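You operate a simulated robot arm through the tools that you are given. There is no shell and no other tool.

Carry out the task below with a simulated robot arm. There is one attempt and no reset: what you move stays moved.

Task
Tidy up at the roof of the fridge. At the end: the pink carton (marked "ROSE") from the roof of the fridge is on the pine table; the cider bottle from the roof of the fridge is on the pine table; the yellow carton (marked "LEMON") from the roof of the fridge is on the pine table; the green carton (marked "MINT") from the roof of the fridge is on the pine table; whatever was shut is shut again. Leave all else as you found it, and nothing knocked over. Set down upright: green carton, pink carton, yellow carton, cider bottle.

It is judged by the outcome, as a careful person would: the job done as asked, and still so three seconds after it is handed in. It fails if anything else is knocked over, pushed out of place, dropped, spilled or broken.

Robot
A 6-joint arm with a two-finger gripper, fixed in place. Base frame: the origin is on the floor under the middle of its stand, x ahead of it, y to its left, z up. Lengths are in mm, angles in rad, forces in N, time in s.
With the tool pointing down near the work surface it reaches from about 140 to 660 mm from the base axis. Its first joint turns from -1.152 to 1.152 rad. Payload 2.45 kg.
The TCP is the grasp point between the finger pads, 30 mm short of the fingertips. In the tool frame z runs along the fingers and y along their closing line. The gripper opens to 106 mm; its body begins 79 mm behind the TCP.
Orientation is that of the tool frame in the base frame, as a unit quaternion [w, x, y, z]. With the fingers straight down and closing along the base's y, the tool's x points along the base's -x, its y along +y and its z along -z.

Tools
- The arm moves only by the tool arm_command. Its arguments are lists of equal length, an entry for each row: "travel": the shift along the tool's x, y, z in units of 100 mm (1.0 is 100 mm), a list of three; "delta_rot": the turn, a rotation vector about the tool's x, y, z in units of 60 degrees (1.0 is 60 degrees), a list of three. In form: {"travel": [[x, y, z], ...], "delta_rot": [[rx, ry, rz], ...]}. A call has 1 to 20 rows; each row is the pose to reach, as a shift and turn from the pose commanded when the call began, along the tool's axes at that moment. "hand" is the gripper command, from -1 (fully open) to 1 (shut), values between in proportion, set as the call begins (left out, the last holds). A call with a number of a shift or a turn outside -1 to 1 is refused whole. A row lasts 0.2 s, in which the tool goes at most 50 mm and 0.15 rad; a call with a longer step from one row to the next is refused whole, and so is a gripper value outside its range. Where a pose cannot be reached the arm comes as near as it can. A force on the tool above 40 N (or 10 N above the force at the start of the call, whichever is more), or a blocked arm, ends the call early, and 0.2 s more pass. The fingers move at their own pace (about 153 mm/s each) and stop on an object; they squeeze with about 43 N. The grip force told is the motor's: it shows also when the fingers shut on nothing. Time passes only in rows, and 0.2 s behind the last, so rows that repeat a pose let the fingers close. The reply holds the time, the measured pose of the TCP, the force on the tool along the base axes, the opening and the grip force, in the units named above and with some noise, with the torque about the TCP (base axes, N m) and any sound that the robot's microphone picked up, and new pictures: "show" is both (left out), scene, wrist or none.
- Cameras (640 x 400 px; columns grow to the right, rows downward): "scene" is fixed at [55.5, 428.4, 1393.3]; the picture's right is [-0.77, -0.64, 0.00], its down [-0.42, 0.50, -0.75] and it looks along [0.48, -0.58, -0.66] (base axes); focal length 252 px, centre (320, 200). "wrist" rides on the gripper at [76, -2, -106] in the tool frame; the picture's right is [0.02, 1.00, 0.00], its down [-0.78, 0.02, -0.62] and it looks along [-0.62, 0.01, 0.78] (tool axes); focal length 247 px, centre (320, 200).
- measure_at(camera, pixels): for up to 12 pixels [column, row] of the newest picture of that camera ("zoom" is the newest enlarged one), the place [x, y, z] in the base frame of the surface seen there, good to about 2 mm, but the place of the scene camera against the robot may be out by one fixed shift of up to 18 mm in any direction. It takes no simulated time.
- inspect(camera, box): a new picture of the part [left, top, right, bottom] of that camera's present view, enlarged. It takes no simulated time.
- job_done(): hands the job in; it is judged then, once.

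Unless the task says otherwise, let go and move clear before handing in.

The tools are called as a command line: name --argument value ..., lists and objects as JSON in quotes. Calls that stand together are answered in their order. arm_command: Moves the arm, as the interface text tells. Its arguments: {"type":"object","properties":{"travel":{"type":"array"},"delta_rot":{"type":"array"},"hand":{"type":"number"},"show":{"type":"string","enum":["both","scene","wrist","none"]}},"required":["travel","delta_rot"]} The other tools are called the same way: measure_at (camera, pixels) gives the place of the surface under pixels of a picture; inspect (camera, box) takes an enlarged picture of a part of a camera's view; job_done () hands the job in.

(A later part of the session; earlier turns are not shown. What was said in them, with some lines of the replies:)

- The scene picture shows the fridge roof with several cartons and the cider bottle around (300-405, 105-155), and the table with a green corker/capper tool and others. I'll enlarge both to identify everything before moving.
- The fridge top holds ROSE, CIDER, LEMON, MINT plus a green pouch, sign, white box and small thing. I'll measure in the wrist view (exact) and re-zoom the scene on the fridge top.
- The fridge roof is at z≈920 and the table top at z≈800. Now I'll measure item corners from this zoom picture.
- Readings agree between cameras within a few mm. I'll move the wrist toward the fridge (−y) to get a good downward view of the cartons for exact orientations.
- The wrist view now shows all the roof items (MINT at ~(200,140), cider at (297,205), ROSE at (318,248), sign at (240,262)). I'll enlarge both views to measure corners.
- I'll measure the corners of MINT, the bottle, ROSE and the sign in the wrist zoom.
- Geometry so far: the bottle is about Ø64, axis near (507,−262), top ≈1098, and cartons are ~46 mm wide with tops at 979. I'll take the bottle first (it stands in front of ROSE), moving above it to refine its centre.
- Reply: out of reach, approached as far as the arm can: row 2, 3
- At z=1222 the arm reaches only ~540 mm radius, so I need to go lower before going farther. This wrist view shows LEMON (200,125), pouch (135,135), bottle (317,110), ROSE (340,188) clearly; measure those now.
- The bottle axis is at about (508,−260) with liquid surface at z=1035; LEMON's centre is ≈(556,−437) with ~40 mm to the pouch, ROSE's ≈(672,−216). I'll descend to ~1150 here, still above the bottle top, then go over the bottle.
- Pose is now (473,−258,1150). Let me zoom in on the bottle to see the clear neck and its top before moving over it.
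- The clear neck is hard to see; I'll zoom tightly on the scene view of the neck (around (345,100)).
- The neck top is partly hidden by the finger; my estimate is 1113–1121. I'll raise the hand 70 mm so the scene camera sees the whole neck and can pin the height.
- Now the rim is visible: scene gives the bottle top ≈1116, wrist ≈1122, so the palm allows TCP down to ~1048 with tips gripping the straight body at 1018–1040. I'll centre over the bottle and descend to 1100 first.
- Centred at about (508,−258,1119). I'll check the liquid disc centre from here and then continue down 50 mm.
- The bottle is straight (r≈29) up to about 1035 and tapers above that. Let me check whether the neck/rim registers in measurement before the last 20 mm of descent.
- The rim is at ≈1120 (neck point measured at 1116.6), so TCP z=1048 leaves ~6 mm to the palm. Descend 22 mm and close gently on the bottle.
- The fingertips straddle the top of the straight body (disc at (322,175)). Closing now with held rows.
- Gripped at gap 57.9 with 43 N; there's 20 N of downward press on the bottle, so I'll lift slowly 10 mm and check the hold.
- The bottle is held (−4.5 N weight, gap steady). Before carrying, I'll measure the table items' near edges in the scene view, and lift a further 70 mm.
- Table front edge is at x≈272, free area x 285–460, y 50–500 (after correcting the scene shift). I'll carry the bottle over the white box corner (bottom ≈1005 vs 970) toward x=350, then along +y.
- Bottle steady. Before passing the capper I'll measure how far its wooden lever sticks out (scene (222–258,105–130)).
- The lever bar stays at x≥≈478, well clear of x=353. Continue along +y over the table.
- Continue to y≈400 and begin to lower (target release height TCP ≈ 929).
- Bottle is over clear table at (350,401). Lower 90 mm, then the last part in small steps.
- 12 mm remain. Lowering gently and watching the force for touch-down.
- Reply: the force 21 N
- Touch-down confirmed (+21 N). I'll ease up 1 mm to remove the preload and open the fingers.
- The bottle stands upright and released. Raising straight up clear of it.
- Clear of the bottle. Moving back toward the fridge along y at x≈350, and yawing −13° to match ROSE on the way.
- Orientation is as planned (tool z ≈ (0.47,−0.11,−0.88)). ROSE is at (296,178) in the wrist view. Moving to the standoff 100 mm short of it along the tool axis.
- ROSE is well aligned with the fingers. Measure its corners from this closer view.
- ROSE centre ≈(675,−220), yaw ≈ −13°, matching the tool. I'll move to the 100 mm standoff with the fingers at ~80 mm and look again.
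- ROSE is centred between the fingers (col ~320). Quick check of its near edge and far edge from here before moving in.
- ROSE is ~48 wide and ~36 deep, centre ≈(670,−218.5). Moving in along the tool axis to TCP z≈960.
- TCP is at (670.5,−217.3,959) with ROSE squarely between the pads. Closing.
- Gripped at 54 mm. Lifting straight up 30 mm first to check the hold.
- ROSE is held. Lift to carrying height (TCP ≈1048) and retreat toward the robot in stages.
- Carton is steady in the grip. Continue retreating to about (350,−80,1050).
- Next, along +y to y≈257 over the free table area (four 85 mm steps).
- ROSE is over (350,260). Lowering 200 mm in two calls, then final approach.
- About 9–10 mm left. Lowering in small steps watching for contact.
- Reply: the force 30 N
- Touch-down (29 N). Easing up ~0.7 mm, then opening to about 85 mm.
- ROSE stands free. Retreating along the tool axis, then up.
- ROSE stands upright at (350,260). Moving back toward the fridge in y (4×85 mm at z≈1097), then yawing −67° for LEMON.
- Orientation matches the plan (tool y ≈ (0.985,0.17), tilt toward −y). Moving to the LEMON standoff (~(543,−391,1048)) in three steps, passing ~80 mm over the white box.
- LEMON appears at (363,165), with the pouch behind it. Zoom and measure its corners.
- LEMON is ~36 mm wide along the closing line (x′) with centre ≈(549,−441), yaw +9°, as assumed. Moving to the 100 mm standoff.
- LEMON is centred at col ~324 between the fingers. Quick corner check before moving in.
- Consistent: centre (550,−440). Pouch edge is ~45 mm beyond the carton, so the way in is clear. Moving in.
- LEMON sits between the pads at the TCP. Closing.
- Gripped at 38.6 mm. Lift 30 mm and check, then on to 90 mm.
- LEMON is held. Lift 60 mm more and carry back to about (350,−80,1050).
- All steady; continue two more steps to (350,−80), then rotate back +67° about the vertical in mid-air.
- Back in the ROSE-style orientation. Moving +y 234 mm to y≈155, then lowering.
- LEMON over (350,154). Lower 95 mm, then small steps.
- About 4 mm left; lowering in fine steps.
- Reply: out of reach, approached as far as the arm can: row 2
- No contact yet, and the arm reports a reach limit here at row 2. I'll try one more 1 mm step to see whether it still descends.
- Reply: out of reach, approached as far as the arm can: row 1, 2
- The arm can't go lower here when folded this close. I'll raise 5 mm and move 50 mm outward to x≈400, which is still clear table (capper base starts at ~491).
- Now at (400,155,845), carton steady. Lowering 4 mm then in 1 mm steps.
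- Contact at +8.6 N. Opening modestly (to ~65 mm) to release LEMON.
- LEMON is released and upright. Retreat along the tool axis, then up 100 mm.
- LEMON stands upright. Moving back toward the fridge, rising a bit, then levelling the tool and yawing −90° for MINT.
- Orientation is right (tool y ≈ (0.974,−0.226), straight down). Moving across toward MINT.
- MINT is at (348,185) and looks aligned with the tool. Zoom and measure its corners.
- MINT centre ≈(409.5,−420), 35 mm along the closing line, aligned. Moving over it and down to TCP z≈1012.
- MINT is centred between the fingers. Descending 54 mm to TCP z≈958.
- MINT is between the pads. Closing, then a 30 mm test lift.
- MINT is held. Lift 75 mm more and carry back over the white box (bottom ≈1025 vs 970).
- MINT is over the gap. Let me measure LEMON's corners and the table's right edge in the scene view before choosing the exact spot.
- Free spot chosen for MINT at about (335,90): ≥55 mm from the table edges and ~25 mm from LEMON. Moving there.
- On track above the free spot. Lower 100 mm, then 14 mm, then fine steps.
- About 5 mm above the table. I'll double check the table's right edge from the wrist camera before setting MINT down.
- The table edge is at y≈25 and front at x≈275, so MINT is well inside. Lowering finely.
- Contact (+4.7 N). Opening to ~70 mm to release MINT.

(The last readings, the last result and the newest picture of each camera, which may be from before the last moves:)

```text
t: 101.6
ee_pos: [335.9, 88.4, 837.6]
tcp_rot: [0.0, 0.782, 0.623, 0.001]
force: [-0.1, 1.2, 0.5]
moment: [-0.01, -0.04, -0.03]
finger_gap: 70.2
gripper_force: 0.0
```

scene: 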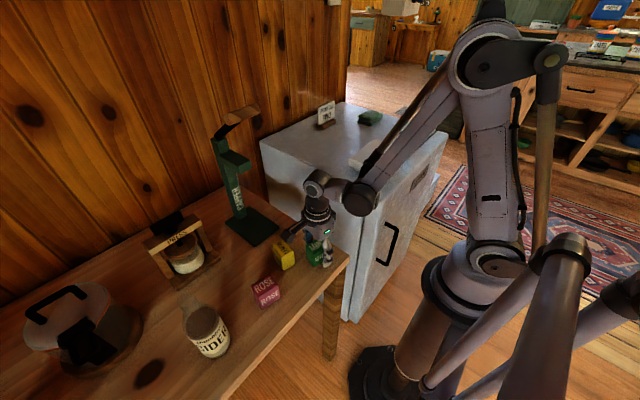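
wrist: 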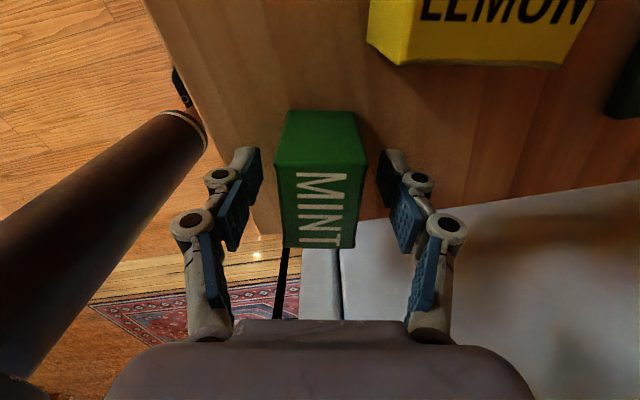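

MINT is released and standing. Raising straight up well clear and taking a final look.

arm_command --travel '[[0, 0, -0.15], [0, 0, -0.45], [0, 0, -0.8], [0, 0, -1.0]]' --delta_rot '[[0, 0, 0], [0, 0, 0], [0, 0, 0], [0, 0, 0]]' --show "none"

arm_command --travel '[[0, 0, -0.4], [0, 0, -0.8], [0, 0, -1.0]]' --delta_rot '[[0, 0, 0], [0, 0, 0], [0, 0, 0]]' --show "none"

arm_command --travel '[[0.1, 0, -0.3], [0.1, 0, -0.6], [0.1, 0, -0.6]]' --delta_rot '[[0, 0, 0], [0, 0, 0], [0, 0, 0]]' --show "both"

inspect --camera "scene" --box '[160, 90, 440, 370]'

```text
t: 102.6
ee_pos: [337.2, 89.3, 939.3]
tcp_rot: [0.0, 0.783, 0.622, 0.0]
force: [-0.2, 1.1, 0.1]
moment: [-0.02, -0.01, -0.01]
finger_gap: 70.2
gripper_force: 0.1
```

```text
t: 103.4
ee_pos: [335.4, 92.2, 1038.7]
tcp_rot: [0.0, 0.782, 0.623, 0.0]
force: [0.0, 0.6, 0.0]
moment: [-0.01, 0.02, -0.02]
finger_gap: 70.1
gripper_force: 0.1
```

```text
t: 104.2
ee_pos: [339.1, 98.4, 1100.5]
tcp_rot: [0.0, 0.783, 0.622, 0.0]
force: [0.8, 0.6, -0.2]
moment: [0.0, 0.0, -0.01]
finger_gap: 70.1
gripper_force: 0.1
```

scene: 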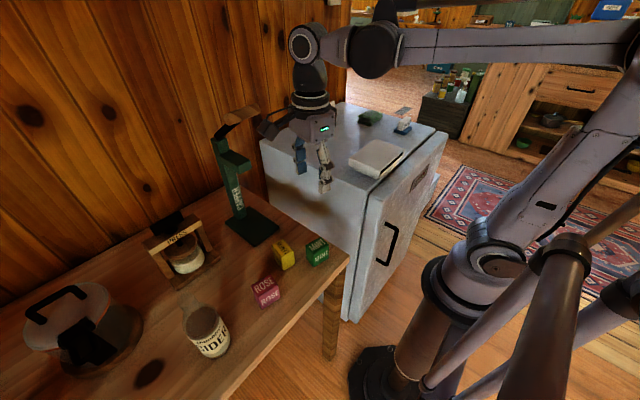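
wrist: 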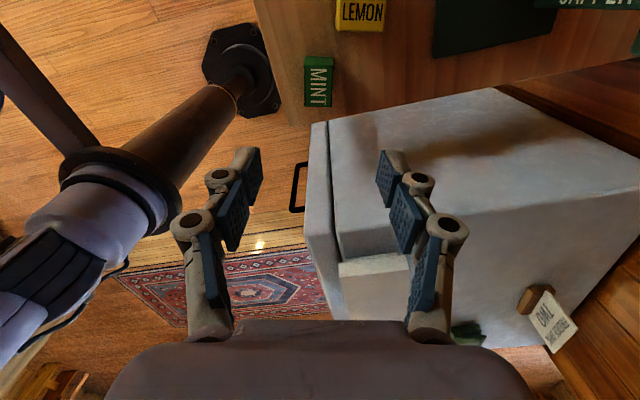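

```text
1.43 times, centred on (300, 230) of scene
```

zoom: 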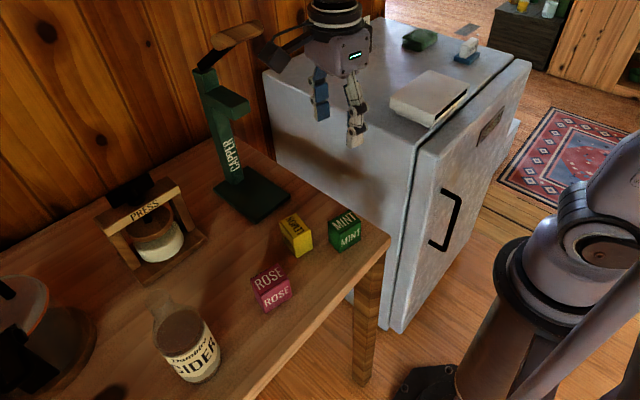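

The final pictures show ROSE, LEMON, MINT and the cider bottle all upright on the pine table. The sign, pouch, frost pad and white box are where they were, the fridge door is shut, and the gripper is empty and clear at z≈1100. Handing in.

job_done

```text
The job is handed in.
```

The job is handed in. The pink (ROSE), yellow (LEMON) and green (MINT) cartons and the cider bottle are all standing upright on the pine table.

In the last pictures, the sign, green pouch, frost pad and white box on the fridge roof are where they were. The fridge door is shut, and I never opened it. The gripper was empty and well clear of everything when I handed in.

LEMON ended up about 50 mm further back than I first planned. The arm could not lower it all the way at the first spot, so I moved it outward to clear table space.
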